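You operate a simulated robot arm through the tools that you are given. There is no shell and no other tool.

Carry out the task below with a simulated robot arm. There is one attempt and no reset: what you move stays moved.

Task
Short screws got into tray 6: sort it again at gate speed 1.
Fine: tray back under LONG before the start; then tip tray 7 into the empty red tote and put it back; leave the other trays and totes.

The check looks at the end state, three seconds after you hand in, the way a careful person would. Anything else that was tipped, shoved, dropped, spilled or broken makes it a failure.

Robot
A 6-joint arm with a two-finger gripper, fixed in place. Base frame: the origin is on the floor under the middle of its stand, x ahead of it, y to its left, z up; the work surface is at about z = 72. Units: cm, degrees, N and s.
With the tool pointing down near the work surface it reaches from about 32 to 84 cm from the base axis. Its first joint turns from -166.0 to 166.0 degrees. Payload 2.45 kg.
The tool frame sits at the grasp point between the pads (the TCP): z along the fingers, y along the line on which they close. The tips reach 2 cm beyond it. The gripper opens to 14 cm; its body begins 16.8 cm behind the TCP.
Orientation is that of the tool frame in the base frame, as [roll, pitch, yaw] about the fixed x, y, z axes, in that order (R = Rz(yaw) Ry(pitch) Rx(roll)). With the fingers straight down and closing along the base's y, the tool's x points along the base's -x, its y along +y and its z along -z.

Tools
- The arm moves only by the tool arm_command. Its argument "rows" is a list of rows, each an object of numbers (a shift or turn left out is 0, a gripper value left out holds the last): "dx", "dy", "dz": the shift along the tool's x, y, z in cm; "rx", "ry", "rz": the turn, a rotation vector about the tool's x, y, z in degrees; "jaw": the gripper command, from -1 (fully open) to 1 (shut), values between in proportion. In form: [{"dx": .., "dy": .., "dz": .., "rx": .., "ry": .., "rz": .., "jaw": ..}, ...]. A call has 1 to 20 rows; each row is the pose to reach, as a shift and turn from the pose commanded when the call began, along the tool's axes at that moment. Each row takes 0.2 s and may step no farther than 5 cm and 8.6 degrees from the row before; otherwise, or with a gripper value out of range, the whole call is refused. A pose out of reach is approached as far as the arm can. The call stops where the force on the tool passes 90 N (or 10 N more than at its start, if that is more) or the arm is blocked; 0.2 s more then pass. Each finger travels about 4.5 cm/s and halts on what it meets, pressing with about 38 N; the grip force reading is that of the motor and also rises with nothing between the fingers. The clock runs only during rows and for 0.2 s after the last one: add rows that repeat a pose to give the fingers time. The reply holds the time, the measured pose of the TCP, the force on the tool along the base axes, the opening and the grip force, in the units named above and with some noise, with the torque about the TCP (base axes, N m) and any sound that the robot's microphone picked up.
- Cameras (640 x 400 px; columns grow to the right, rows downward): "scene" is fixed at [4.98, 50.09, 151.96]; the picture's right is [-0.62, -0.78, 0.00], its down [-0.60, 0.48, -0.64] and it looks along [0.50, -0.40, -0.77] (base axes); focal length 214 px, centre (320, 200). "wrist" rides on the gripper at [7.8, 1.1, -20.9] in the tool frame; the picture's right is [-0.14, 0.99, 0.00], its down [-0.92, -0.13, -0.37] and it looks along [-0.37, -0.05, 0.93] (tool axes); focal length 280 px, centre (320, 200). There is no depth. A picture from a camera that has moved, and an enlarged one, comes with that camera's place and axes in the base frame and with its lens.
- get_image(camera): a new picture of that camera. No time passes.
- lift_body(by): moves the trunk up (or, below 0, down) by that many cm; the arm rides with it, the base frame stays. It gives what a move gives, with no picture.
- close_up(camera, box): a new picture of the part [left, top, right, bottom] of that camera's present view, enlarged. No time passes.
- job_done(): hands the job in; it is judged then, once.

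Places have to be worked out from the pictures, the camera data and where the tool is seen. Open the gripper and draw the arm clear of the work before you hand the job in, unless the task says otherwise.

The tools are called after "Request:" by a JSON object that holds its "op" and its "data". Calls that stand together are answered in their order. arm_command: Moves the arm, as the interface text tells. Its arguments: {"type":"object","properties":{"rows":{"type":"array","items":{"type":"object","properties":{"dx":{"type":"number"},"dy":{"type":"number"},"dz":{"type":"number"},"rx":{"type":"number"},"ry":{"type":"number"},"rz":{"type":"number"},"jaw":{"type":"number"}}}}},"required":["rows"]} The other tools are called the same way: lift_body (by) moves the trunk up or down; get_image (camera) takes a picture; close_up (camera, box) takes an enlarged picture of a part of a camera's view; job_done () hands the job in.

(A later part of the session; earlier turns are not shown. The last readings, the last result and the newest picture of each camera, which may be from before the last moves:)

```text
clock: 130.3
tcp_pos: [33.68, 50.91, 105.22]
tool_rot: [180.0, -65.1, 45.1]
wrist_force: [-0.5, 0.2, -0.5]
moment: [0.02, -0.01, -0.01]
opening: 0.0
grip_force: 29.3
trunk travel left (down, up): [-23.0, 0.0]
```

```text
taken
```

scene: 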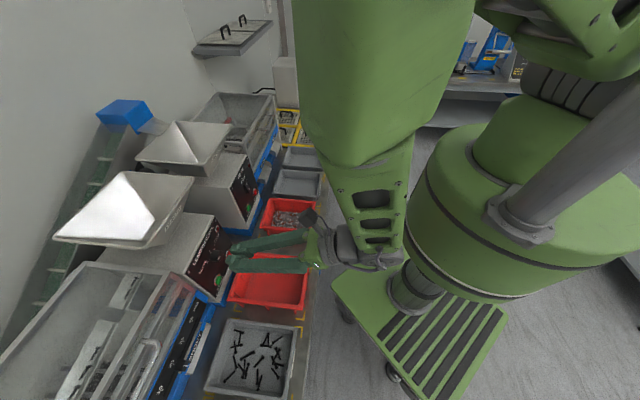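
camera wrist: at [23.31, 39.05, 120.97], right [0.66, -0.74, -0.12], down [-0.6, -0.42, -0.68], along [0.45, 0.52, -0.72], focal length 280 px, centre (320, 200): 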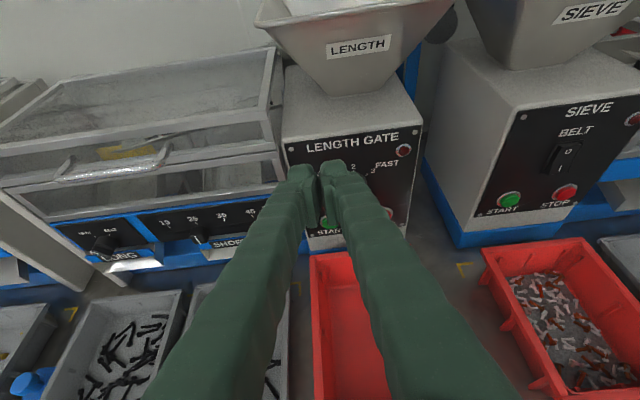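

The hopper looks empty already. I'll wait a few more seconds, then check the light, the hopper and the trays.

Request:
{"op": "arm_command", "data": {"rows": [{"dz": 0}, {"dz": 0}, {"dz": 0}, {"dz": 0}, {"dz": 0}, {"dz": 0}, {"dz": 0}, {"dz": 0}, {"dz": 0}, {"dz": 0}, {"dz": 0}, {"dz": 0}, {"dz": 0}, {"dz": 0}, {"dz": 0}, {"dz": 0}, {"dz": 0}, {"dz": 0}, {"dz": 0}, {"dz": 0}]}}

Request:
{"op": "close_up", "data": {"camera": "scene", "box": [40, 160, 320, 400]}}

Request:
{"op": "close_up", "data": {"camera": "wrist", "box": [0, 180, 320, 400]}}

Request:
{"op": "close_up", "data": {"camera": "scene", "box": [190, 310, 310, 400]}}

```text
clock: 134.5
tcp_pos: [33.71, 50.91, 105.13]
tool_rot: [179.9, -65.1, 45.1]
wrist_force: [0.7, 0.5, -0.1]
moment: [0.0, -0.01, 0.0]
opening: 0.01
grip_force: 28.9
trunk travel left (down, up): [-23.0, 0.0]
```

```text
1.67 times, centred on (180, 280) of scene
camera zoom: at [4.98, 50.09, 151.96], right [-0.62, -0.78, 0.0], down [-0.6, 0.48, -0.64], along [0.5, -0.4, -0.77], focal length 358 px, centre (553, 67)
```

zoom: 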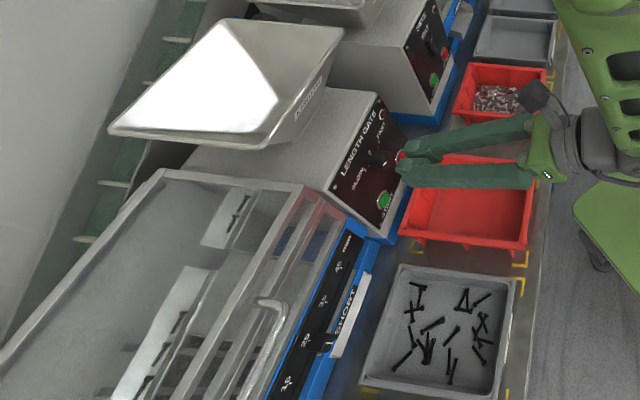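

```text
1.82 times, centred on (160, 290) of wrist
camera zoom: at [23.31, 39.05, 120.97], right [0.66, -0.74, -0.12], down [-0.6, -0.42, -0.68], along [0.45, 0.52, -0.72], focal length 510 px, centre (611, 36)
```

zoom: 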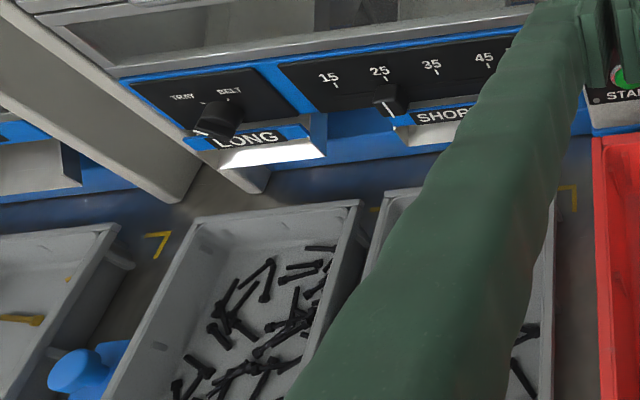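

```text
4.44 times, centred on (250, 355) of scene
camera zoom: at [4.98, 50.09, 151.96], right [-0.62, -0.78, 0.0], down [-0.6, 0.48, -0.64], along [0.5, -0.4, -0.77], focal length 953 px, centre (631, -489)
```

zoom: 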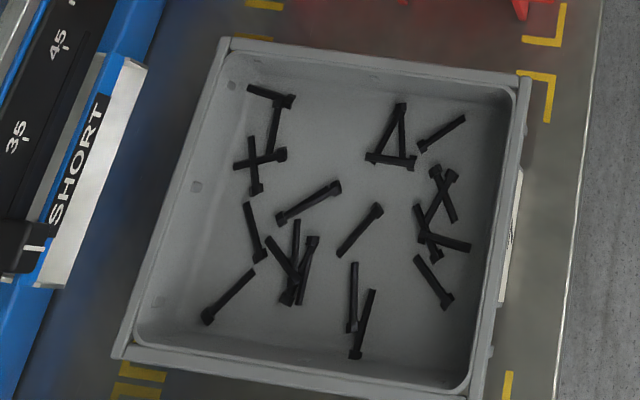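

A few screws still show inside the gate, so it is probably still working slowly. I'll check the lamp and wait more.

Request:
{"op": "close_up", "data": {"camera": "scene", "box": [180, 220, 250, 300]}}

Request:
{"op": "close_up", "data": {"camera": "scene", "box": [0, 220, 200, 400]}}

Request:
{"op": "close_up", "data": {"camera": "scene", "box": [40, 160, 220, 260]}}

```text
5.00 times, centred on (215, 260) of scene
camera zoom: at [4.98, 50.09, 151.96], right [-0.62, -0.78, 0.0], down [-0.6, 0.48, -0.64], along [0.5, -0.4, -0.77], focal length 1072 px, centre (845, -100)
```

zoom: 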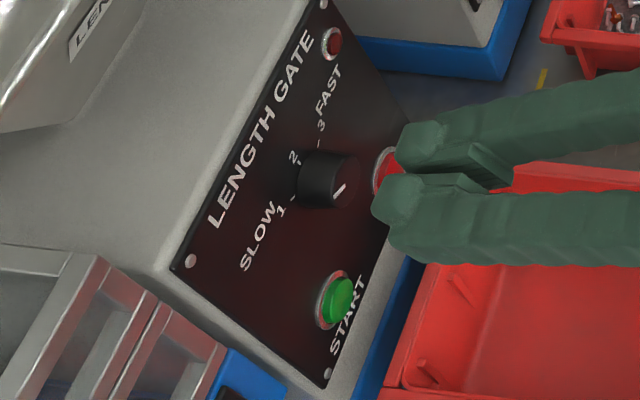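

```text
2.22 times, centred on (100, 310) of scene
camera zoom: at [4.98, 50.09, 151.96], right [-0.62, -0.78, 0.0], down [-0.6, 0.48, -0.64], along [0.5, -0.4, -0.77], focal length 477 px, centre (809, -44)
```

zoom: 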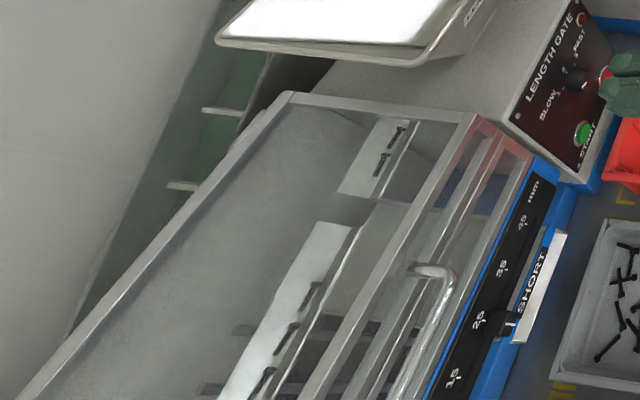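

```text
3.56 times, centred on (130, 210) of scene
camera zoom: at [4.98, 50.09, 151.96], right [-0.62, -0.78, 0.0], down [-0.6, 0.48, -0.64], along [0.5, -0.4, -0.77], focal length 763 px, centre (996, 164)
```

zoom: 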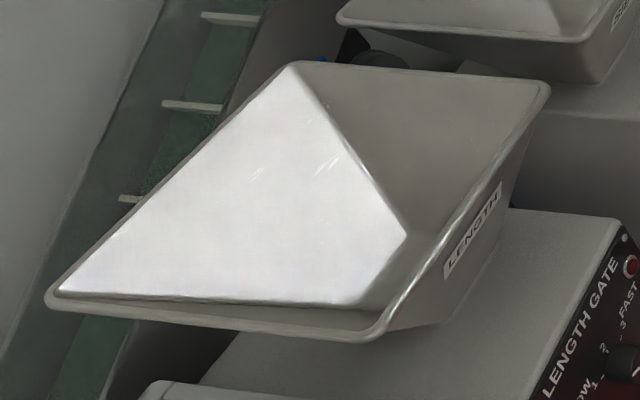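

Request:
{"op": "arm_command", "data": {"rows": [{"dz": 0}, {"dz": 0}, {"dz": 0}, {"dz": 0}, {"dz": 0}, {"dz": 0}, {"dz": 0}, {"dz": 0}, {"dz": 0}, {"dz": 0}]}}

Request:
{"op": "close_up", "data": {"camera": "scene", "box": [0, 220, 200, 400]}}

Request:
{"op": "close_up", "data": {"camera": "wrist", "box": [260, 120, 440, 250]}}

```text
clock: 136.7
tcp_pos: [33.62, 50.94, 105.17]
tool_rot: [179.9, -65.2, 45.2]
wrist_force: [0.2, 0.7, 0.0]
moment: [-0.01, 0.0, -0.01]
opening: 0.0
grip_force: 29.3
trunk travel left (down, up): [-23.0, 0.0]
```

```text
2.22 times, centred on (100, 310) of scene
camera zoom: at [4.98, 50.09, 151.96], right [-0.62, -0.78, 0.0], down [-0.6, 0.48, -0.64], along [0.5, -0.4, -0.77], focal length 477 px, centre (809, -44)
```

zoom: 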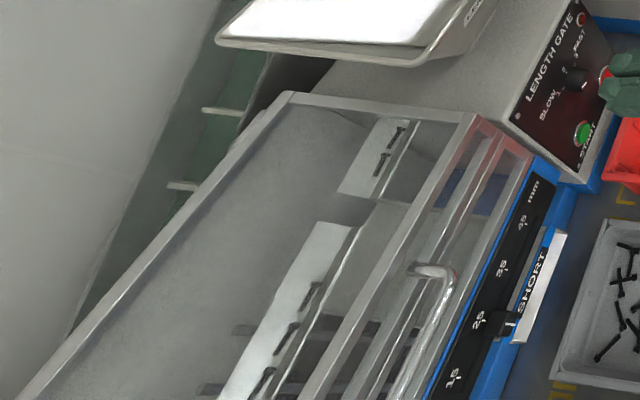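

```text
3.08 times, centred on (350, 185) of wrist
camera zoom: at [23.31, 39.05, 120.97], right [0.66, -0.74, -0.12], down [-0.6, -0.42, -0.68], along [0.45, 0.52, -0.72], focal length 863 px, centre (228, 246)
```

zoom: 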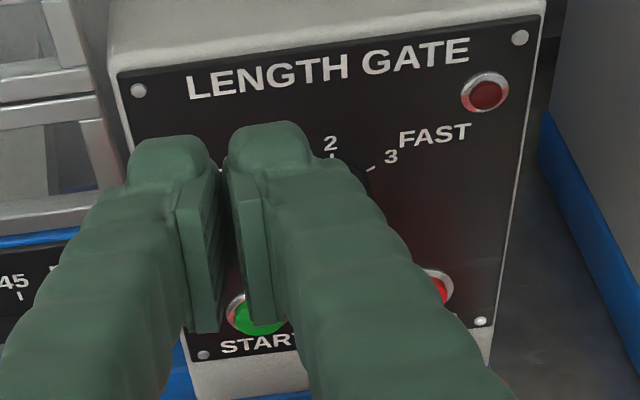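

The lamp is off and five or so screws sit still inside the gate box. The machine may have ended its cycle with some left inside. I'll move the camera to look into the gate.

Request:
{"op": "arm_command", "data": {"rows": [{"dx": 2.5, "dz": -1.2}, {"dx": 6, "dz": -2.8, "dy": -1.5}, {"dx": 9.5, "dz": -4.4, "dy": -4.5}, {"dx": 12, "dz": -5.6, "dy": -8}, {"dx": 13.6, "dz": -6.3, "dy": -12}, {"dx": 13.6, "dz": -6.3, "dy": -16}, {"dx": 13.6, "dz": -6.3, "dy": -20}, {"dx": 13.6, "dz": -6.3, "dy": -23}]}}

Request:
{"op": "get_image", "data": {"camera": "wrist"}}

```text
clock: 138.5
tcp_pos: [17.65, 67.11, 120.1]
tool_rot: [179.8, -65.1, 45.1]
wrist_force: [-0.1, 1.3, 0.7]
moment: [0.01, -0.05, -0.02]
opening: 0.0
grip_force: 29.0
trunk travel left (down, up): [-23.0, 0.0]
```

```text
taken
camera wrist: at [7.15, 55.25, 135.91], right [0.66, -0.74, -0.12], down [-0.6, -0.42, -0.68], along [0.45, 0.52, -0.72], focal length 280 px, centre (320, 200)
```

wrist: 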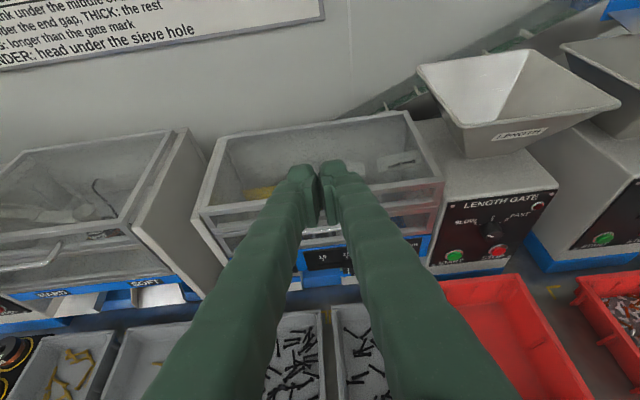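

The closed fingers block the view, so I'll open them to look between.

Request:
{"op": "arm_command", "data": {"rows": [{"jaw": -1}, {"jaw": -1}, {"jaw": -1}, {"jaw": -1}, {"jaw": -1}, {"jaw": -1}, {"jaw": -1}, {"jaw": -1}]}}

Request:
{"op": "get_image", "data": {"camera": "wrist"}}

Request:
{"op": "close_up", "data": {"camera": "wrist", "box": [190, 90, 460, 280]}}

```text
clock: 140.3
tcp_pos: [17.65, 67.15, 120.05]
tool_rot: [179.8, -65.1, 45.1]
wrist_force: [0.5, 0.0, 0.3]
moment: [0.04, 0.01, 0.03]
opening: 14.02
grip_force: 0.1
trunk travel left (down, up): [-23.0, 0.0]
```

```text
taken
camera wrist: at [7.2, 55.2, 135.92], right [0.66, -0.74, -0.12], down [-0.6, -0.42, -0.68], along [0.45, 0.52, -0.72], focal length 280 px, centre (320, 200)
```

wrist: 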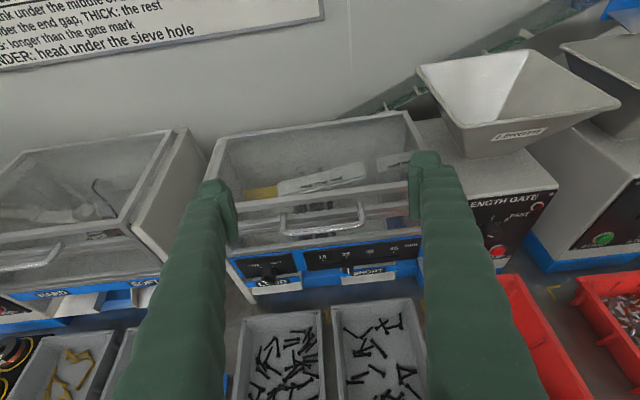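

```text
2.11 times, centred on (325, 185) of wrist
camera zoom: at [7.2, 55.2, 135.92], right [0.66, -0.74, -0.12], down [-0.6, -0.42, -0.68], along [0.45, 0.52, -0.72], focal length 590 px, centre (310, 232)
```

zoom: 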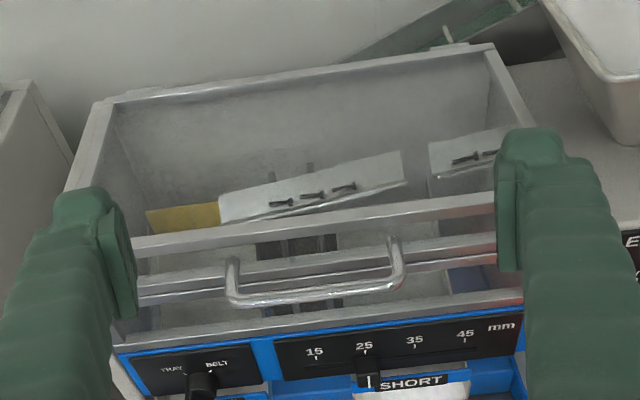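

Five screws are standing on the gate track. I'll check the lamps on the panel and the trays.

Request:
{"op": "close_up", "data": {"camera": "wrist", "box": [440, 170, 560, 280]}}

Request:
{"op": "close_up", "data": {"camera": "wrist", "box": [225, 280, 430, 400]}}

Request:
{"op": "close_up", "data": {"camera": "wrist", "box": [270, 150, 420, 230]}}

```text
3.64 times, centred on (500, 225) of wrist
camera zoom: at [7.2, 55.2, 135.92], right [0.66, -0.74, -0.12], down [-0.6, -0.42, -0.68], along [0.45, 0.52, -0.72], focal length 1020 px, centre (-334, 109)
```

zoom: 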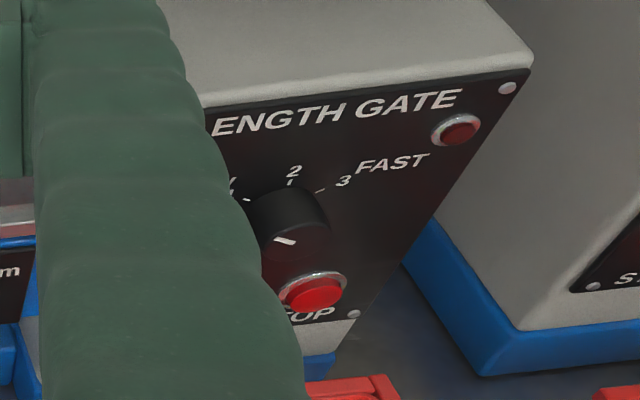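

```text
3.12 times, centred on (328, 340) of wrist
camera zoom: at [7.2, 55.2, 135.92], right [0.66, -0.74, -0.12], down [-0.6, -0.42, -0.68], along [0.45, 0.52, -0.72], focal length 875 px, centre (297, -237)
```

zoom: 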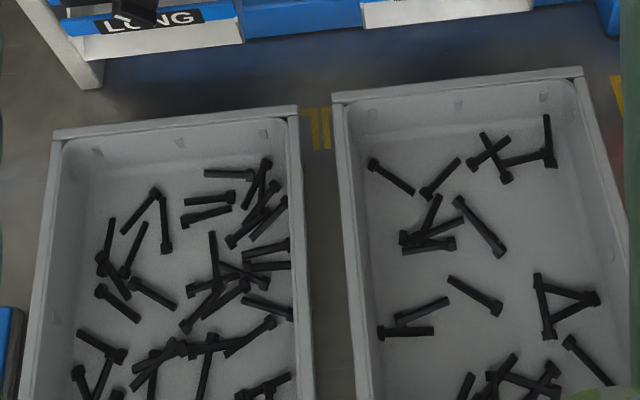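

```text
4.27 times, centred on (345, 190) of wrist
camera zoom: at [7.2, 55.2, 135.92], right [0.66, -0.74, -0.12], down [-0.6, -0.42, -0.68], along [0.45, 0.52, -0.72], focal length 1196 px, centre (213, 243)
```

zoom: 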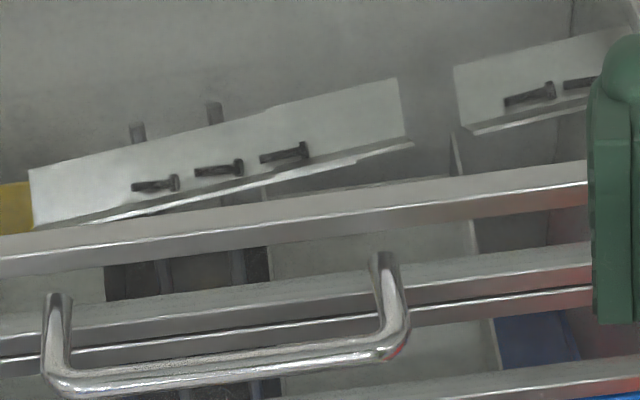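

Request:
{"op": "close_up", "data": {"camera": "scene", "box": [160, 210, 260, 310]}}

Request:
{"op": "close_up", "data": {"camera": "scene", "box": [0, 220, 200, 400]}}

```text
4.00 times, centred on (210, 260) of scene
camera zoom: at [4.98, 50.09, 151.96], right [-0.62, -0.78, 0.0], down [-0.6, 0.48, -0.64], along [0.5, -0.4, -0.77], focal length 858 px, centre (760, -40)
```

zoom: 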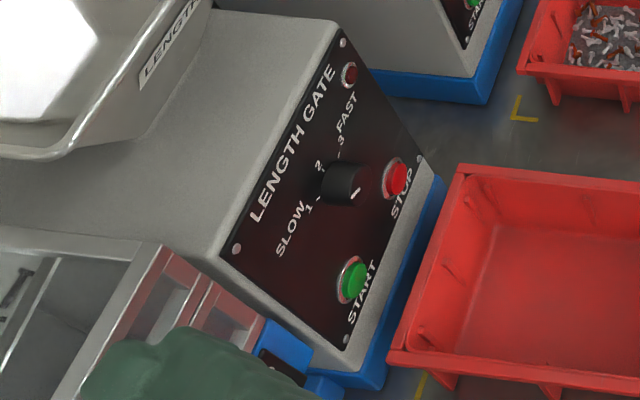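

```text
2.22 times, centred on (100, 310) of scene
camera zoom: at [4.98, 50.09, 151.96], right [-0.62, -0.78, 0.0], down [-0.6, 0.48, -0.64], along [0.5, -0.4, -0.77], focal length 477 px, centre (809, -44)
```

zoom: 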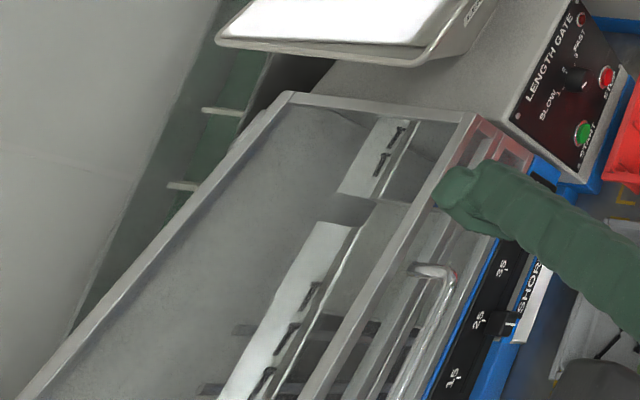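

The machine has stopped with screws still on its track, so the batch isn't fully sorted. I'll press START again to clear the track, going back in front of the button with the fingers closed.

Request:
{"op": "arm_command", "data": {"rows": [{"dy": 4, "jaw": 1}, {"dy": 8.5}, {"dy": 13}, {"dy": 17.5}, {"dy": 21}, {"dy": 22.9}, {"dy": 22.9, "dx": -3.5, "dz": 2.3}, {"dy": 22.9, "dx": -7.3, "dz": 4.8}, {"dy": 22.9, "dx": -11.1, "dz": 7.3}, {"dy": 22.9, "dx": -14.9, "dz": 9.8}, {"dy": 22.9, "dx": -18.7, "dz": 12.3}, {"dy": 22.9, "dx": -22.5, "dz": 14.8}, {"dy": 22.9, "dx": -26, "dz": 17.2}, {"dy": 22.9, "dx": -28.3, "dz": 18.7}, {"dy": 22.9, "dx": -28.3, "dz": 18.7}]}}

Request:
{"op": "get_image", "data": {"camera": "wrist"}}

```text
clock: 143.5
tcp_pos: [37.3, 54.47, 86.49]
tool_rot: [179.9, -65.0, 45.1]
wrist_force: [0.8, 0.0, 1.0]
moment: [-0.03, 0.0, 0.01]
opening: 0.0
grip_force: 29.2
trunk travel left (down, up): [-23.0, 0.0]
```

```text
taken
camera wrist: at [26.91, 42.53, 102.29], right [0.66, -0.74, -0.12], down [-0.6, -0.42, -0.68], along [0.45, 0.52, -0.72], focal length 280 px, centre (320, 200)
```

wrist: 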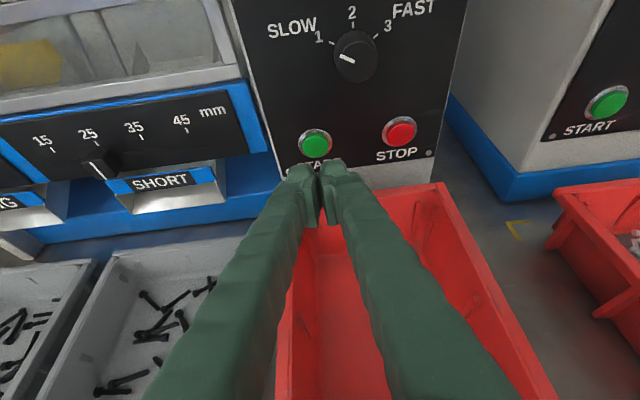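

Request:
{"op": "arm_command", "data": {"rows": [{"dz": 0.9, "dx": 0.42}, {"dz": 2, "dx": 0.93}, {"dz": 3, "dx": 1.4}, {"dz": 3.7, "dx": 1.73}, {"dz": 4.1, "dx": 1.91}, {"dz": 4.3, "dx": 2.0}, {"dz": 4.5, "dx": 2.1}, {"dz": 4.62, "dx": 2.16}]}}

Request:
{"op": "get_image", "data": {"camera": "scene"}}

```text
clock: 145.3
tcp_pos: [40.79, 58.05, 86.6]
tool_rot: [179.8, -65.2, 45.1]
wrist_force: [-0.9, -1.0, -0.8]
moment: [-0.01, 0.01, 0.01]
opening: 0.63
grip_force: 29.9
trunk travel left (down, up): [-23.0, 0.0]
heard: click
```

```text
taken
```

scene: 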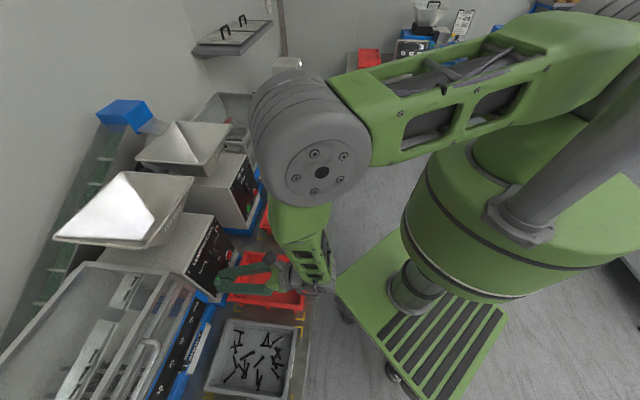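

Another click. I'll back off and watch the gate.

Request:
{"op": "arm_command", "data": {"rows": [{"dz": -0.9, "dx": -0.42}, {"dz": -1.8, "dx": -0.85}, {"dz": -3.2, "dx": -1.5}, {"dz": -5, "dx": -2}]}}

Request:
{"op": "get_image", "data": {"camera": "wrist"}}

Request:
{"op": "close_up", "data": {"camera": "scene", "box": [0, 220, 240, 400]}}

```text
clock: 146.3
tcp_pos: [37.09, 54.3, 86.91]
tool_rot: [179.9, -65.2, 45.1]
wrist_force: [-0.9, -0.3, -0.1]
moment: [-0.05, -0.02, -0.02]
opening: 0.01
grip_force: 29.5
trunk travel left (down, up): [-23.0, 0.0]
```

```text
taken
camera wrist: at [26.7, 42.43, 102.67], right [0.66, -0.74, -0.12], down [-0.6, -0.42, -0.68], along [0.45, 0.52, -0.72], focal length 280 px, centre (320, 200)
```

wrist: 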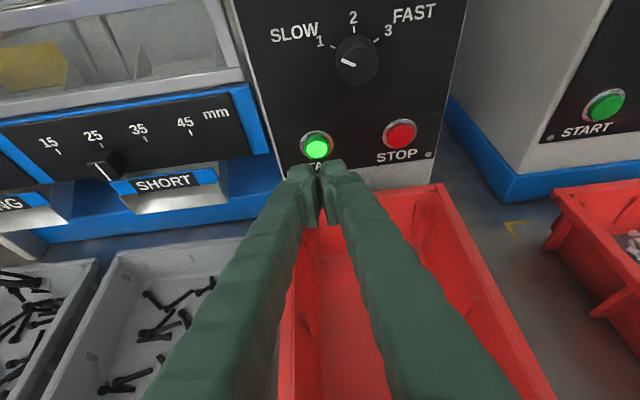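

```text
2.22 times, centred on (120, 310) of scene
camera zoom: at [4.98, 50.09, 151.96], right [-0.62, -0.78, 0.0], down [-0.6, 0.48, -0.64], along [0.5, -0.4, -0.77], focal length 477 px, centre (764, -44)
```

zoom: 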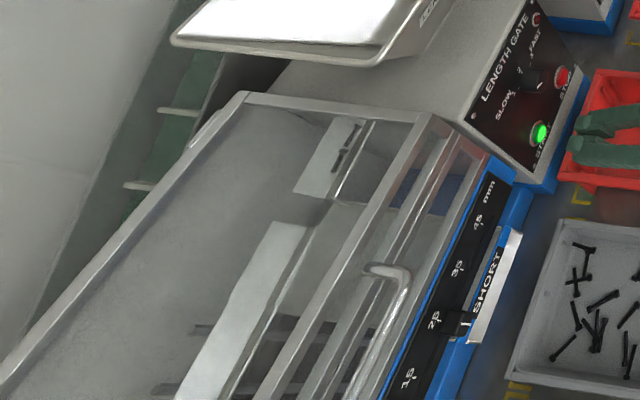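

The lamp is lit and the remaining screws are moving again. I'll wait and watch.

Request:
{"op": "arm_command", "data": {"rows": [{"dz": 0}, {"dz": 0}, {"dz": 0}, {"dz": 0}, {"dz": 0}]}}

Request:
{"op": "close_up", "data": {"camera": "scene", "box": [0, 220, 240, 400]}}

```text
clock: 147.5
tcp_pos: [37.1, 54.39, 86.8]
tool_rot: [179.9, -65.0, 45.1]
wrist_force: [-0.1, -0.9, -0.4]
moment: [0.01, 0.01, -0.02]
opening: 0.02
grip_force: 29.9
trunk travel left (down, up): [-23.0, 0.0]
```

```text
2.22 times, centred on (120, 310) of scene
camera zoom: at [4.98, 50.09, 151.96], right [-0.62, -0.78, 0.0], down [-0.6, 0.48, -0.64], along [0.5, -0.4, -0.77], focal length 477 px, centre (764, -44)
```

zoom: 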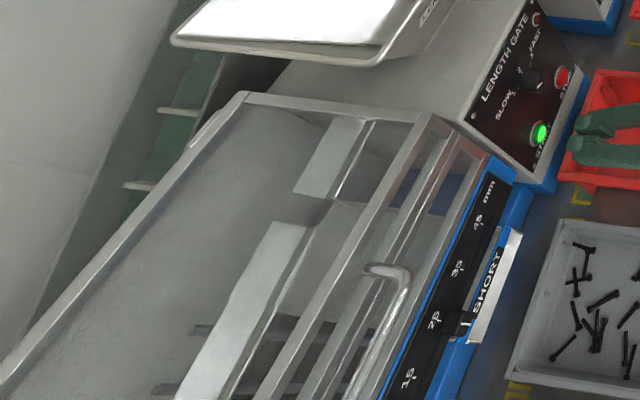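

The track is clear now. I'll give it a few more seconds to finish and see whether the lamp goes out.

Request:
{"op": "arm_command", "data": {"rows": [{"dz": 0}, {"dz": 0}, {"dz": 0}, {"dz": 0}, {"dz": 0}, {"dz": 0}, {"dz": 0}, {"dz": 0}, {"dz": 0}, {"dz": 0}, {"dz": 0}, {"dz": 0}, {"dz": 0}, {"dz": 0}, {"dz": 0}, {"dz": 0}, {"dz": 0}, {"dz": 0}, {"dz": 0}, {"dz": 0}]}}

Request:
{"op": "close_up", "data": {"camera": "scene", "box": [0, 220, 240, 400]}}

Request:
{"op": "get_image", "data": {"camera": "wrist"}}

```text
clock: 151.7
tcp_pos: [37.15, 54.3, 86.9]
tool_rot: [180.0, -65.2, 45.1]
wrist_force: [0.3, 0.0, -0.6]
moment: [0.02, 0.02, -0.01]
opening: 0.0
grip_force: 29.3
trunk travel left (down, up): [-23.0, 0.0]
```

```text
2.22 times, centred on (120, 310) of scene
camera zoom: at [4.98, 50.09, 151.96], right [-0.62, -0.78, 0.0], down [-0.6, 0.48, -0.64], along [0.5, -0.4, -0.77], focal length 477 px, centre (764, -44)
```

zoom: 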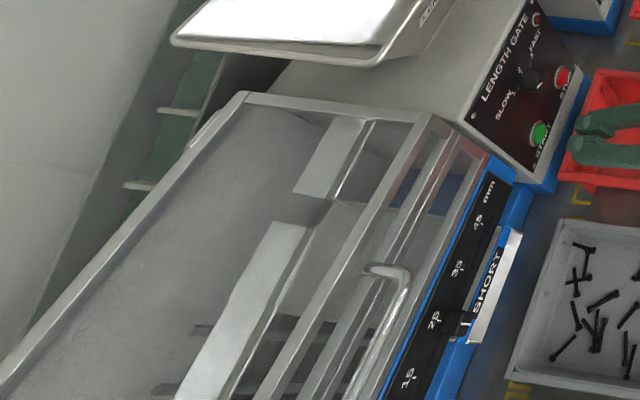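

```text
taken
camera wrist: at [26.73, 42.44, 102.66], right [0.66, -0.74, -0.12], down [-0.6, -0.42, -0.68], along [0.45, 0.52, -0.72], focal length 280 px, centre (320, 200)
```

wrist: 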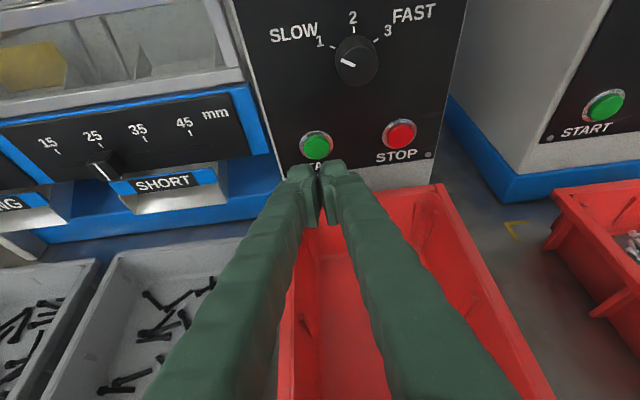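

The run ended by itself after about 4–5 s and the track is clear, so this was the second pass, matching "PASSES 2" for black cap screws. I'll raise the arm away from the panel, unwind the wrist, and look at both trays from above.

Request:
{"op": "arm_command", "data": {"rows": [{"dx": 3.3, "dz": -2.3}, {"dx": 6.7, "dz": -4.6}, {"dx": 10, "dz": -6.9}, {"dx": 13.4, "dz": -9.1}, {"dx": 16.7, "dz": -11.4}, {"dx": 20, "dz": -13.7}, {"dx": 23.4, "dz": -16}, {"dx": 23.4, "dz": -16, "rz": 8.2}, {"dx": 23.4, "dz": -16, "rz": 16.4}, {"dx": 23.4, "dz": -16, "rz": 24.6}, {"dx": 23.4, "dz": -16, "rz": 32.8}, {"dx": 23.4, "dz": -16, "rz": 41}, {"dx": 23.4, "dz": -16, "rz": 49.2}, {"dx": 23.4, "dz": -16, "rz": 57.4}, {"dx": 23.4, "dz": -16, "rz": 65.6}, {"dx": 23.4, "dz": -16, "rz": 73.8}, {"dx": 23.4, "dz": -16, "rz": 82}, {"dx": 23.4, "dz": -16, "rz": 90}]}}

```text
clock: 155.5
tcp_pos: [33.84, 50.95, 114.69]
tool_rot: [-114.9, 0.1, -45.1]
wrist_force: [-0.1, 0.7, -0.1]
moment: [0.04, 0.02, -0.01]
opening: 0.0
grip_force: 29.1
trunk travel left (down, up): [-23.0, 0.0]
```

Request:
{"op": "arm_command", "data": {"rows": [{"dz": -1.74, "dy": 0.12, "rx": -8.1}, {"dz": -3.48, "dy": 0.24, "rx": -16.2}, {"dz": -5.2, "dy": 0.36, "rx": -24.3}, {"dz": -6.95, "dy": 0.48, "rx": -32.4}, {"dz": -8.7, "dy": 0.6, "rx": -40.6}, {"dz": -10.4, "dy": 0.73, "rx": -48.7}, {"dz": -12.2, "dy": 0.85, "rx": -56.9}, {"dz": -13.9, "dy": 0.97, "rx": -65}]}}

```text
clock: 157.3
tcp_pos: [24.69, 41.83, 119.84]
tool_rot: [-179.8, -0.3, -44.6]
wrist_force: [-1.1, 0.7, -0.1]
moment: [-0.11, -0.18, 0.0]
opening: 0.0
grip_force: 29.2
trunk travel left (down, up): [-23.0, 0.0]
```

Request:
{"op": "arm_command", "data": {"rows": [{"rz": 8.4, "jaw": 0}, {"rz": 16.8}, {"rz": 25.2}, {"rz": 33.6}, {"rz": 42}, {"rz": 50.4}, {"rz": 58.8}, {"rz": 67.2}, {"rz": 75.6}, {"rz": 84}, {"rz": 92.4}, {"rz": 100.8}, {"rz": 109.2}, {"rz": 117.6}, {"rz": 126}, {"rz": 134.4}, {"rz": 142.8}, {"rz": 151.2}, {"rz": 159.6}, {"rz": 168}]}}

Request:
{"op": "get_image", "data": {"camera": "wrist"}}

```text
clock: 161.5
tcp_pos: [24.51, 41.92, 119.81]
tool_rot: [179.9, 0.1, 146.9]
wrist_force: [-0.1, 0.7, -0.4]
moment: [0.03, 0.03, -0.01]
opening: 7.0
grip_force: 0.1
trunk travel left (down, up): [-23.0, 0.0]
```

```text
taken
camera wrist: at [18.48, 46.98, 140.62], right [0.66, 0.75, 0.0], down [0.7, -0.61, 0.37], along [0.28, -0.24, -0.93], focal length 280 px, centre (320, 200)
```

wrist: 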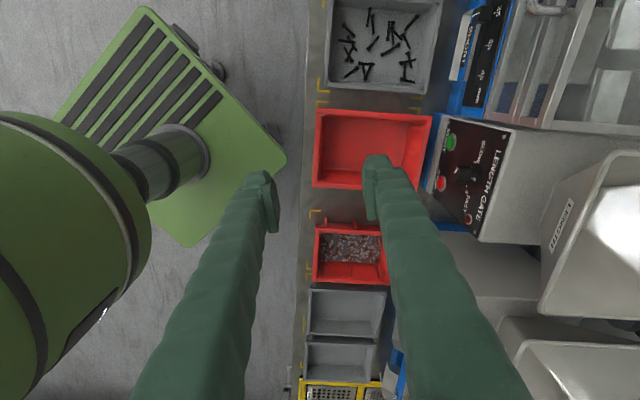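

Request:
{"op": "arm_command", "data": {"rows": [{"rz": 6, "dx": 2, "dy": 0.4}, {"rz": 12.1, "dx": 6, "dy": 1.3}, {"rz": 12.1, "dx": 10.5, "dy": 2.2}, {"rz": 12.1, "dx": 15, "dy": 3.2}, {"rz": 12.1, "dx": 19.5, "dy": 4.1}, {"rz": 12.1, "dx": 23, "dy": 4.9}, {"rz": 12.1, "dx": 25.4, "dy": 5.4}]}}

Request:
{"op": "get_image", "data": {"camera": "wrist"}}

Request:
{"op": "close_up", "data": {"camera": "wrist", "box": [270, 0, 480, 240]}}

```text
clock: 163.1
tcp_pos: [6.08, 60.32, 119.78]
tool_rot: [179.9, 0.0, 134.9]
wrist_force: [0.7, 0.3, -0.3]
moment: [-0.03, 0.0, -0.02]
opening: 6.98
grip_force: 0.1
trunk travel left (down, up): [-23.0, 0.0]
```

```text
taken
camera wrist: at [1.25, 66.55, 140.62], right [0.8, 0.6, 0.0], down [0.56, -0.74, 0.37], along [0.22, -0.29, -0.93], focal length 280 px, centre (320, 200)
```

wrist: 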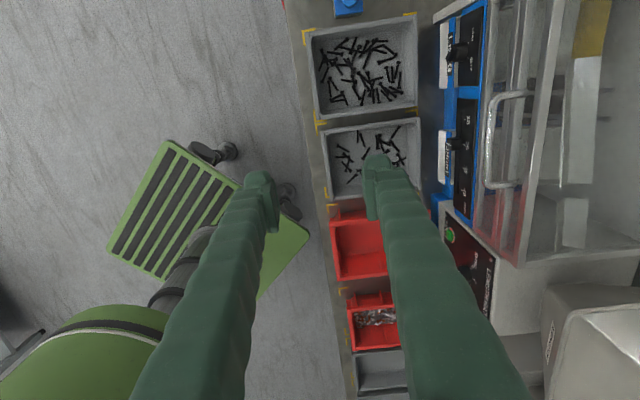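

```text
1.67 times, centred on (375, 120) of wrist
camera zoom: at [1.25, 66.55, 140.62], right [0.8, 0.6, 0.0], down [0.56, -0.74, 0.37], along [0.22, -0.29, -0.93], focal length 467 px, centre (228, 333)
```

zoom: 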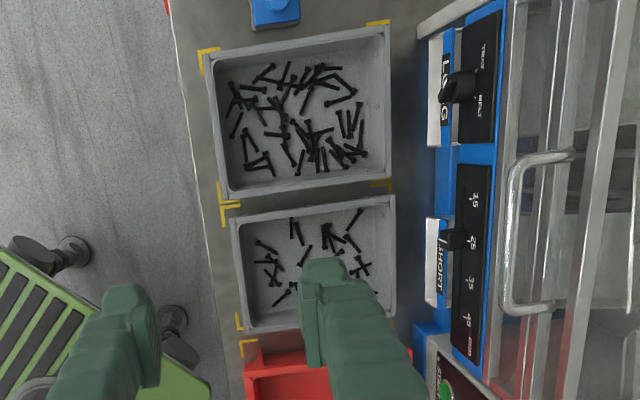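

Tray 6 holds the long ones and tray 7 has gained some. I'll zoom in and compare lengths in tray 6 for any remaining shorts.

Request:
{"op": "close_up", "data": {"camera": "wrist", "box": [300, 10, 425, 125]}}

Request:
{"op": "close_up", "data": {"camera": "wrist", "box": [310, 100, 430, 210]}}

```text
3.48 times, centred on (362, 68) of wrist
camera zoom: at [1.25, 66.55, 140.62], right [0.8, 0.6, 0.0], down [0.56, -0.74, 0.37], along [0.22, -0.29, -0.93], focal length 975 px, centre (172, 661)
```

zoom: 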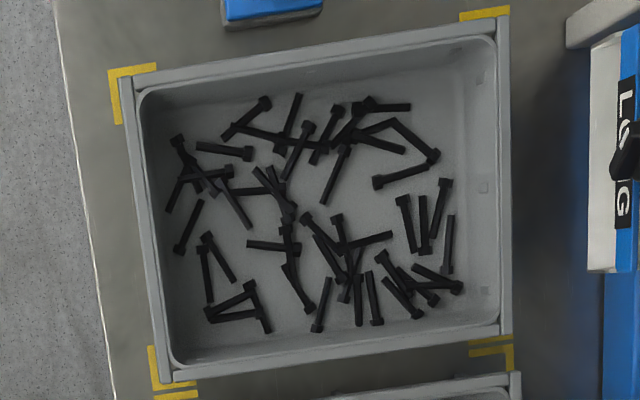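

```text
3.64 times, centred on (370, 155) of wrist
camera zoom: at [1.25, 66.55, 140.62], right [0.8, 0.6, 0.0], down [0.56, -0.74, 0.37], along [0.22, -0.29, -0.93], focal length 1020 px, centre (138, 364)
```

zoom: 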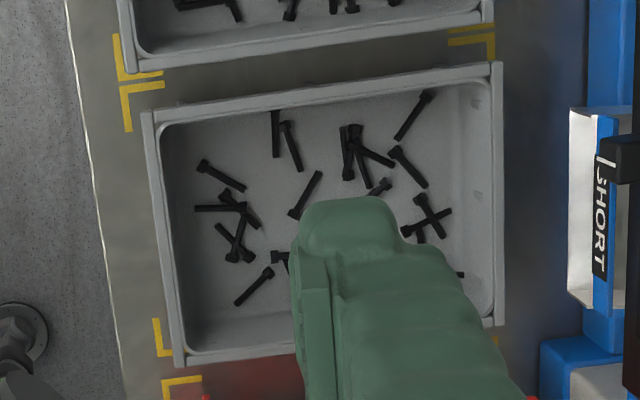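

Request:
{"op": "close_up", "data": {"camera": "wrist", "box": [312, 25, 372, 75]}}

Request:
{"op": "close_up", "data": {"camera": "wrist", "box": [362, 25, 422, 75]}}

Request:
{"op": "close_up", "data": {"camera": "wrist", "box": [312, 65, 372, 115]}}

Request:
{"op": "close_up", "data": {"camera": "wrist", "box": [357, 65, 417, 115]}}

Request:
{"op": "close_up", "data": {"camera": "wrist", "box": [320, 125, 380, 175]}}

```text
8.00 times, centred on (342, 50) of wrist
camera zoom: at [1.25, 66.55, 140.62], right [0.8, 0.6, 0.0], down [0.56, -0.74, 0.37], along [0.22, -0.29, -0.93], focal length 2243 px, centre (144, 1400)
```

zoom: 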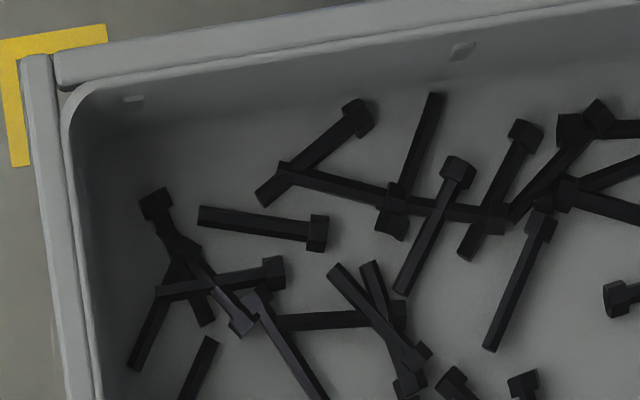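

```text
8.00 times, centred on (392, 50) of wrist
camera zoom: at [1.25, 66.55, 140.62], right [0.8, 0.6, 0.0], down [0.56, -0.74, 0.37], along [0.22, -0.29, -0.93], focal length 2243 px, centre (-256, 1400)
```

zoom: 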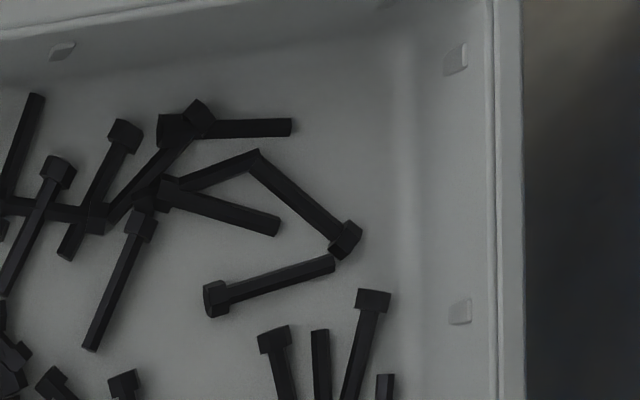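

```text
8.00 times, centred on (342, 90) of wrist
camera zoom: at [1.25, 66.55, 140.62], right [0.8, 0.6, 0.0], down [0.56, -0.74, 0.37], along [0.22, -0.29, -0.93], focal length 2243 px, centre (144, 1080)
```

zoom: 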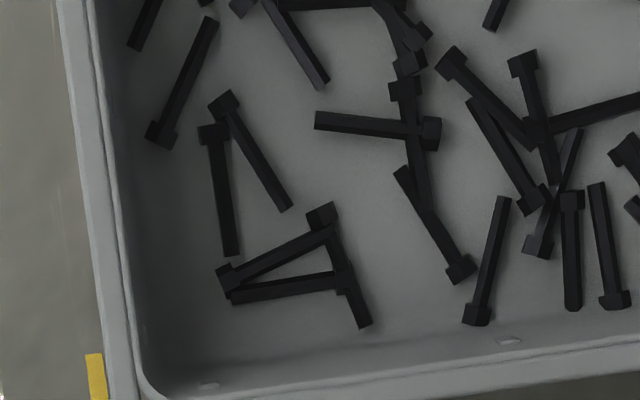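

```text
8.00 times, centred on (387, 90) of wrist
camera zoom: at [1.25, 66.55, 140.62], right [0.8, 0.6, 0.0], down [0.56, -0.74, 0.37], along [0.22, -0.29, -0.93], focal length 2243 px, centre (-216, 1080)
```

zoom: 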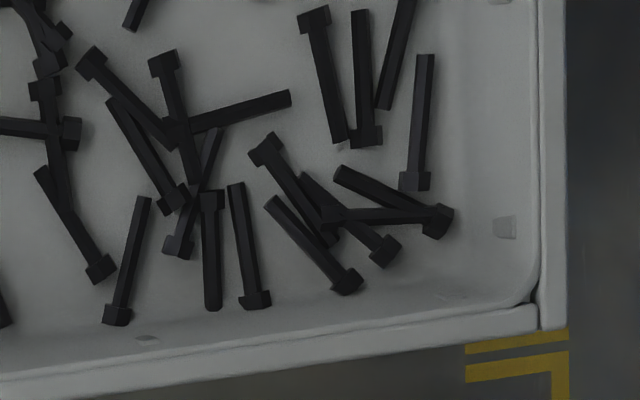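

```text
8.00 times, centred on (350, 150) of wrist
camera zoom: at [1.25, 66.55, 140.62], right [0.8, 0.6, 0.0], down [0.56, -0.74, 0.37], along [0.22, -0.29, -0.93], focal length 2243 px, centre (80, 600)
```

zoom: 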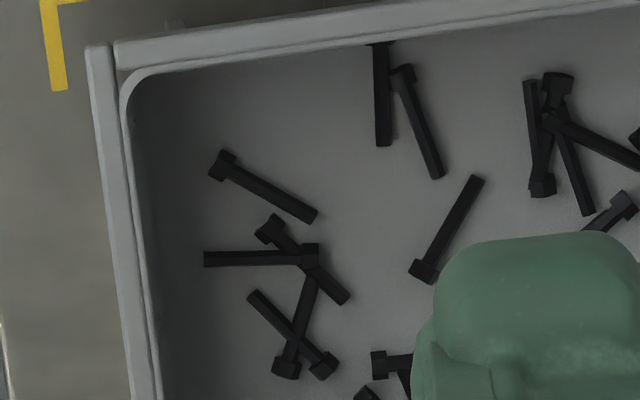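

I want a better length comparison between the trays, so I'll lower the camera over both.

Request:
{"op": "arm_command", "data": {"rows": [{"dz": 4, "dy": -1}, {"dz": 8.5, "dy": -2}, {"dz": 13, "dy": -3}, {"dz": 17.5, "dy": -4}, {"dz": 21, "dy": -4}, {"dz": 24, "dy": -4}]}}

Request:
{"op": "get_image", "data": {"camera": "wrist"}}

Request:
{"op": "close_up", "data": {"camera": "wrist", "box": [310, 140, 430, 240]}}

Request:
{"op": "close_up", "data": {"camera": "wrist", "box": [310, 0, 500, 120]}}

```text
clock: 164.5
tcp_pos: [3.37, 57.47, 95.8]
tool_rot: [179.8, 0.0, 134.9]
wrist_force: [0.7, -0.6, -0.5]
moment: [0.01, -0.02, 0.05]
opening: 7.0
grip_force: 0.0
trunk travel left (down, up): [-23.0, 0.0]
```

```text
taken
camera wrist: at [-1.49, 63.66, 116.57], right [0.8, 0.6, 0.0], down [0.56, -0.74, 0.37], along [0.22, -0.29, -0.93], focal length 280 px, centre (320, 200)
```

wrist: 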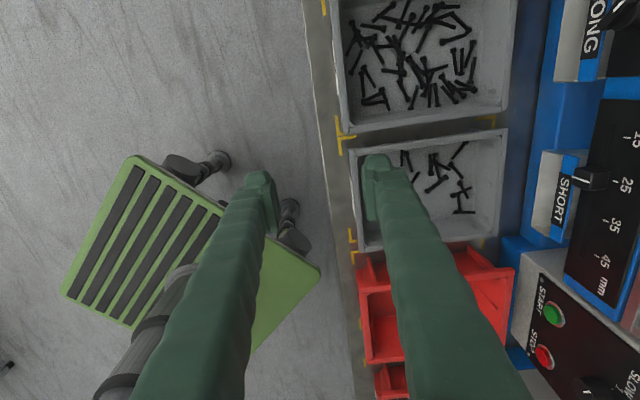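

```text
4.00 times, centred on (370, 190) of wrist
camera zoom: at [-1.49, 63.66, 116.57], right [0.8, 0.6, 0.0], down [0.56, -0.74, 0.37], along [0.22, -0.29, -0.93], focal length 1122 px, centre (120, 240)
```

zoom: 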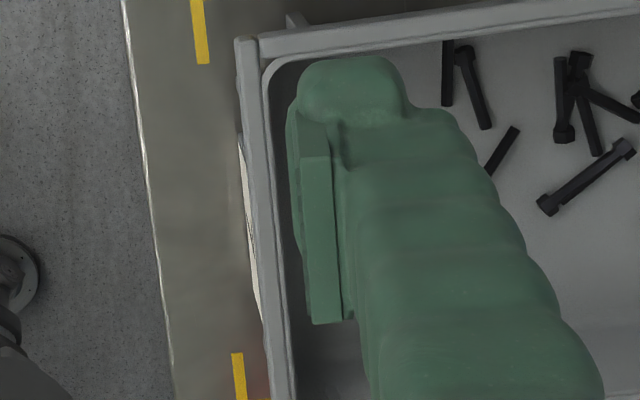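

```text
3.33 times, centred on (405, 60) of wrist
camera zoom: at [-1.49, 63.66, 116.57], right [0.8, 0.6, 0.0], down [0.56, -0.74, 0.37], along [0.22, -0.29, -0.93], focal length 935 px, centre (37, 667)
```

zoom: 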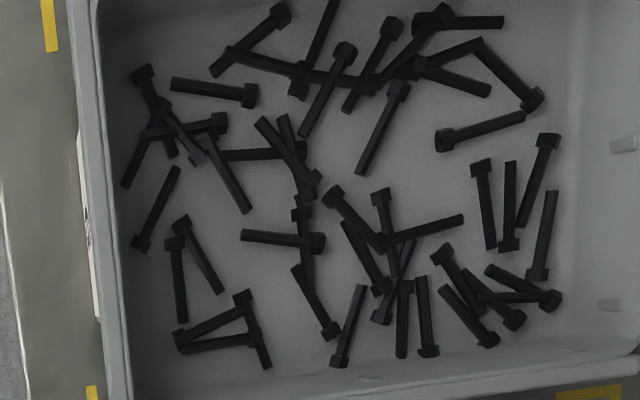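

All screws look close in length, so I need a finer comparison. I'll take high zooms of tray 7 from the scene camera and of tray 6 from the wrist.

Request:
{"op": "close_up", "data": {"camera": "scene", "box": [210, 320, 260, 360]}}

Request:
{"op": "close_up", "data": {"camera": "scene", "box": [250, 320, 300, 360]}}

Request:
{"op": "close_up", "data": {"camera": "scene", "box": [220, 350, 280, 398]}}

```text
10.00 times, centred on (235, 340) of scene
camera zoom: at [4.98, 50.09, 151.96], right [-0.62, -0.78, 0.0], down [-0.6, 0.48, -0.64], along [0.5, -0.4, -0.77], focal length 2145 px, centre (1170, -1200)
```

zoom: 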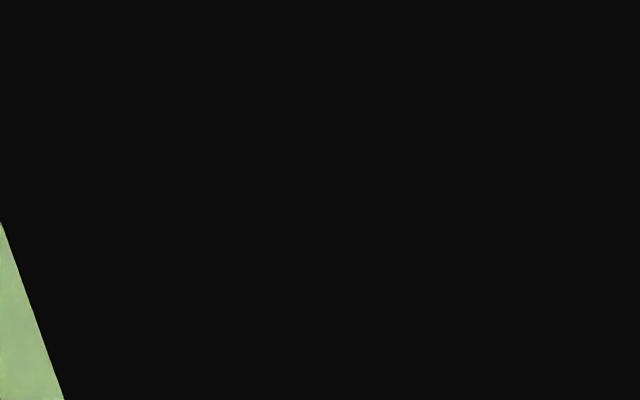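

```text
10.00 times, centred on (275, 340) of scene
camera zoom: at [4.98, 50.09, 151.96], right [-0.62, -0.78, 0.0], down [-0.6, 0.48, -0.64], along [0.5, -0.4, -0.77], focal length 2145 px, centre (770, -1200)
```

zoom: 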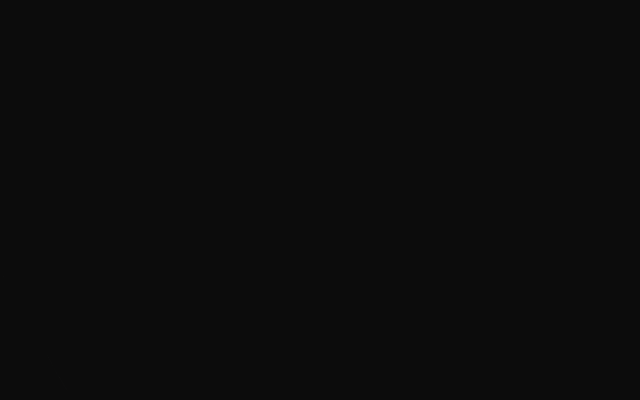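

```text
8.33 times, centred on (250, 374) of scene
camera zoom: at [4.98, 50.09, 151.96], right [-0.62, -0.78, 0.0], down [-0.6, 0.48, -0.64], along [0.5, -0.4, -0.77], focal length 1787 px, centre (903, -1250)
```

zoom: 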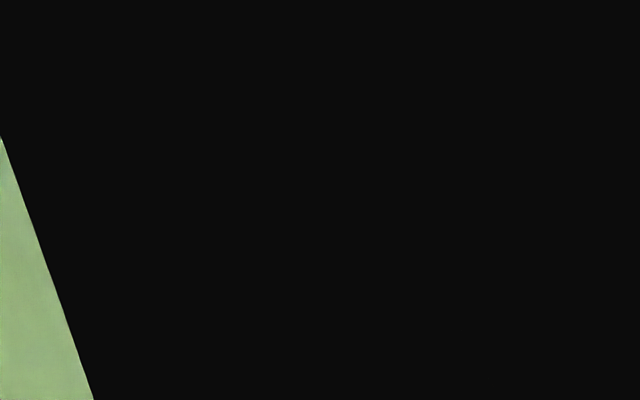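

The arm blocks the scene camera here. I'll pull the tool inward so the fingers leave the wrist view of both trays.

Request:
{"op": "arm_command", "data": {"rows": [{"dy": -2}, {"dy": -4.5}, {"dy": -7}]}}

Request:
{"op": "get_image", "data": {"camera": "wrist"}}

Request:
{"op": "close_up", "data": {"camera": "wrist", "box": [385, 130, 545, 250]}}

Request:
{"op": "close_up", "data": {"camera": "wrist", "box": [375, 0, 545, 130]}}

```text
clock: 165.3
tcp_pos: [-1.59, 52.4, 95.76]
tool_rot: [179.8, 0.1, 135.0]
wrist_force: [0.1, 0.4, -0.3]
moment: [-0.01, -0.03, -0.03]
opening: 7.01
grip_force: 0.0
trunk travel left (down, up): [-23.0, 0.0]
```

```text
taken
camera wrist: at [-6.45, 58.6, 116.66], right [0.8, 0.6, 0.0], down [0.56, -0.74, 0.37], along [0.22, -0.29, -0.93], focal length 280 px, centre (320, 200)
```

wrist: 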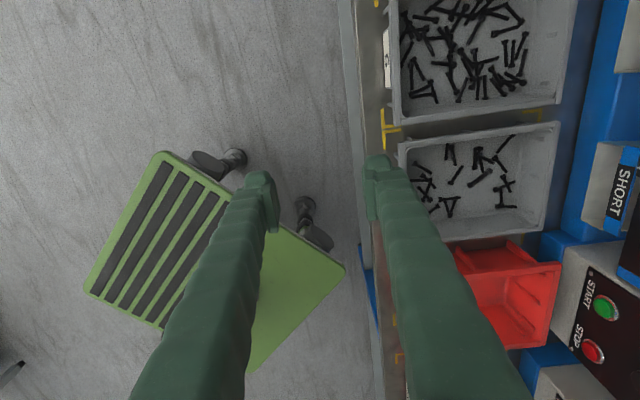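

```text
3.33 times, centred on (465, 190) of wrist
camera zoom: at [-6.45, 58.6, 116.66], right [0.8, 0.6, 0.0], down [0.56, -0.74, 0.37], along [0.22, -0.29, -0.93], focal length 935 px, centre (-163, 233)
```

zoom: 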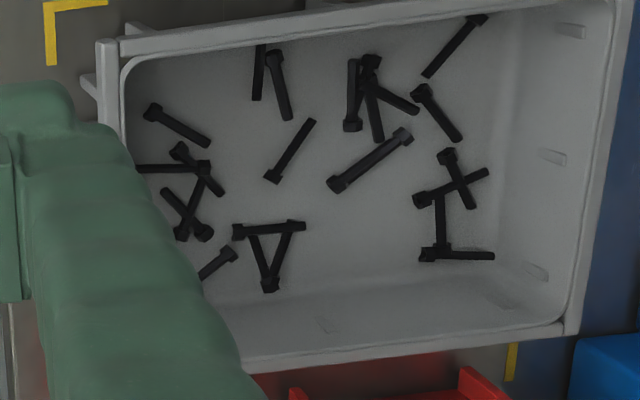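

```text
3.08 times, centred on (460, 65) of wrist
camera zoom: at [-6.45, 58.6, 116.66], right [0.8, 0.6, 0.0], down [0.56, -0.74, 0.37], along [0.22, -0.29, -0.93], focal length 863 px, centre (-111, 615)
```

zoom: 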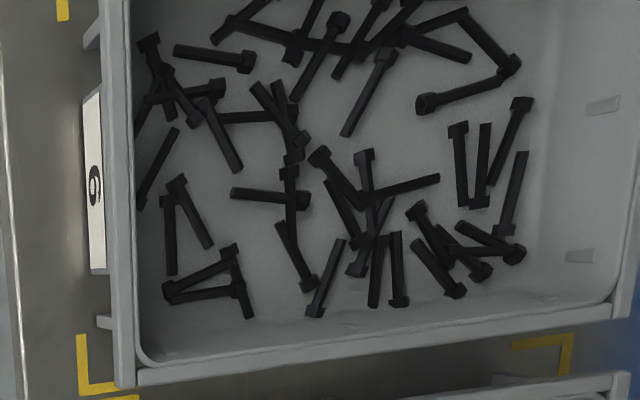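

I'd like a fair comparison with the same camera geometry over each tray. First tray 7, then tray 6, shifted by exactly one tray pitch.

Request:
{"op": "arm_command", "data": {"rows": [{"dx": -3, "dy": 0.5}, {"dx": -5.8, "dy": 1}, {"dx": -5.8, "dy": 1}]}}

Request:
{"op": "close_up", "data": {"camera": "wrist", "box": [370, 60, 470, 140]}}

Request:
{"op": "close_up", "data": {"camera": "wrist", "box": [440, 60, 540, 140]}}

Request:
{"op": "get_image", "data": {"camera": "wrist"}}

```text
clock: 166.1
tcp_pos: [3.21, 48.94, 95.75]
tool_rot: [179.9, 0.0, 134.9]
wrist_force: [-0.6, -0.6, -0.6]
moment: [0.01, 0.01, 0.03]
opening: 7.01
grip_force: 0.0
trunk travel left (down, up): [-23.0, 0.0]
```

```text
5.00 times, centred on (420, 100) of wrist
camera zoom: at [-1.61, 55.25, 116.63], right [0.8, 0.6, 0.0], down [0.56, -0.74, 0.37], along [0.22, -0.29, -0.93], focal length 1402 px, centre (-180, 700)
```

zoom: 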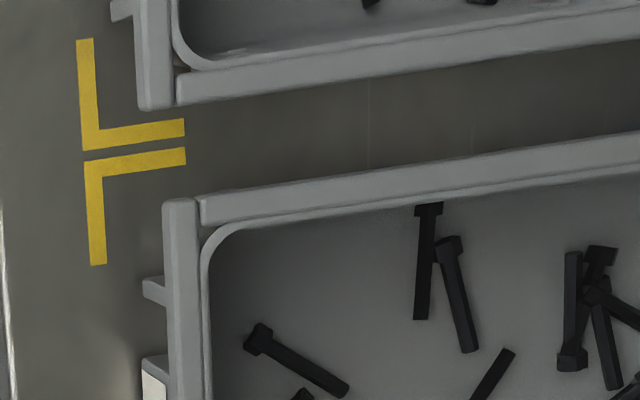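

```text
5.00 times, centred on (490, 100) of wrist
camera zoom: at [-1.61, 55.25, 116.63], right [0.8, 0.6, 0.0], down [0.56, -0.74, 0.37], along [0.22, -0.29, -0.93], focal length 1402 px, centre (-530, 700)
```

zoom: 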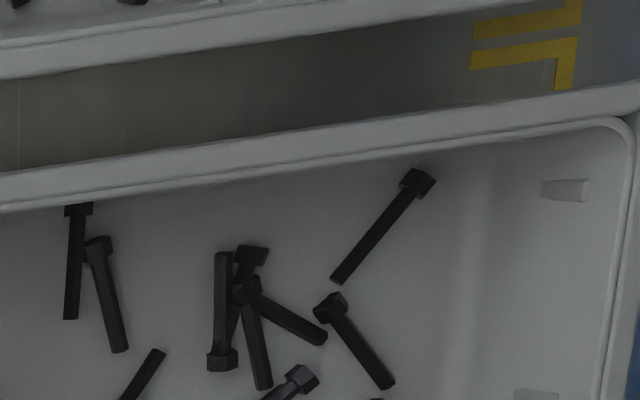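

```text
taken
camera wrist: at [-1.61, 55.25, 116.63], right [0.8, 0.6, 0.0], down [0.56, -0.74, 0.37], along [0.22, -0.29, -0.93], focal length 280 px, centre (320, 200)
```

wrist: 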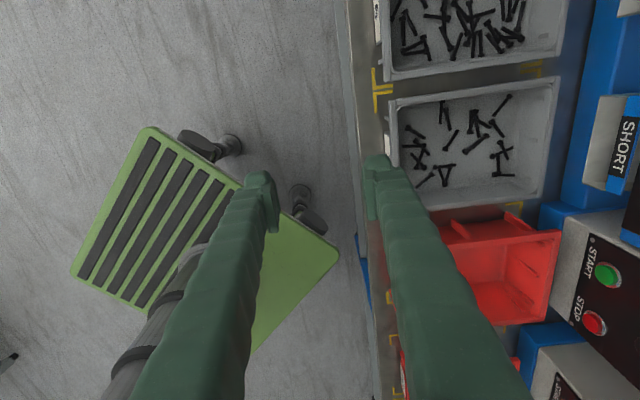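

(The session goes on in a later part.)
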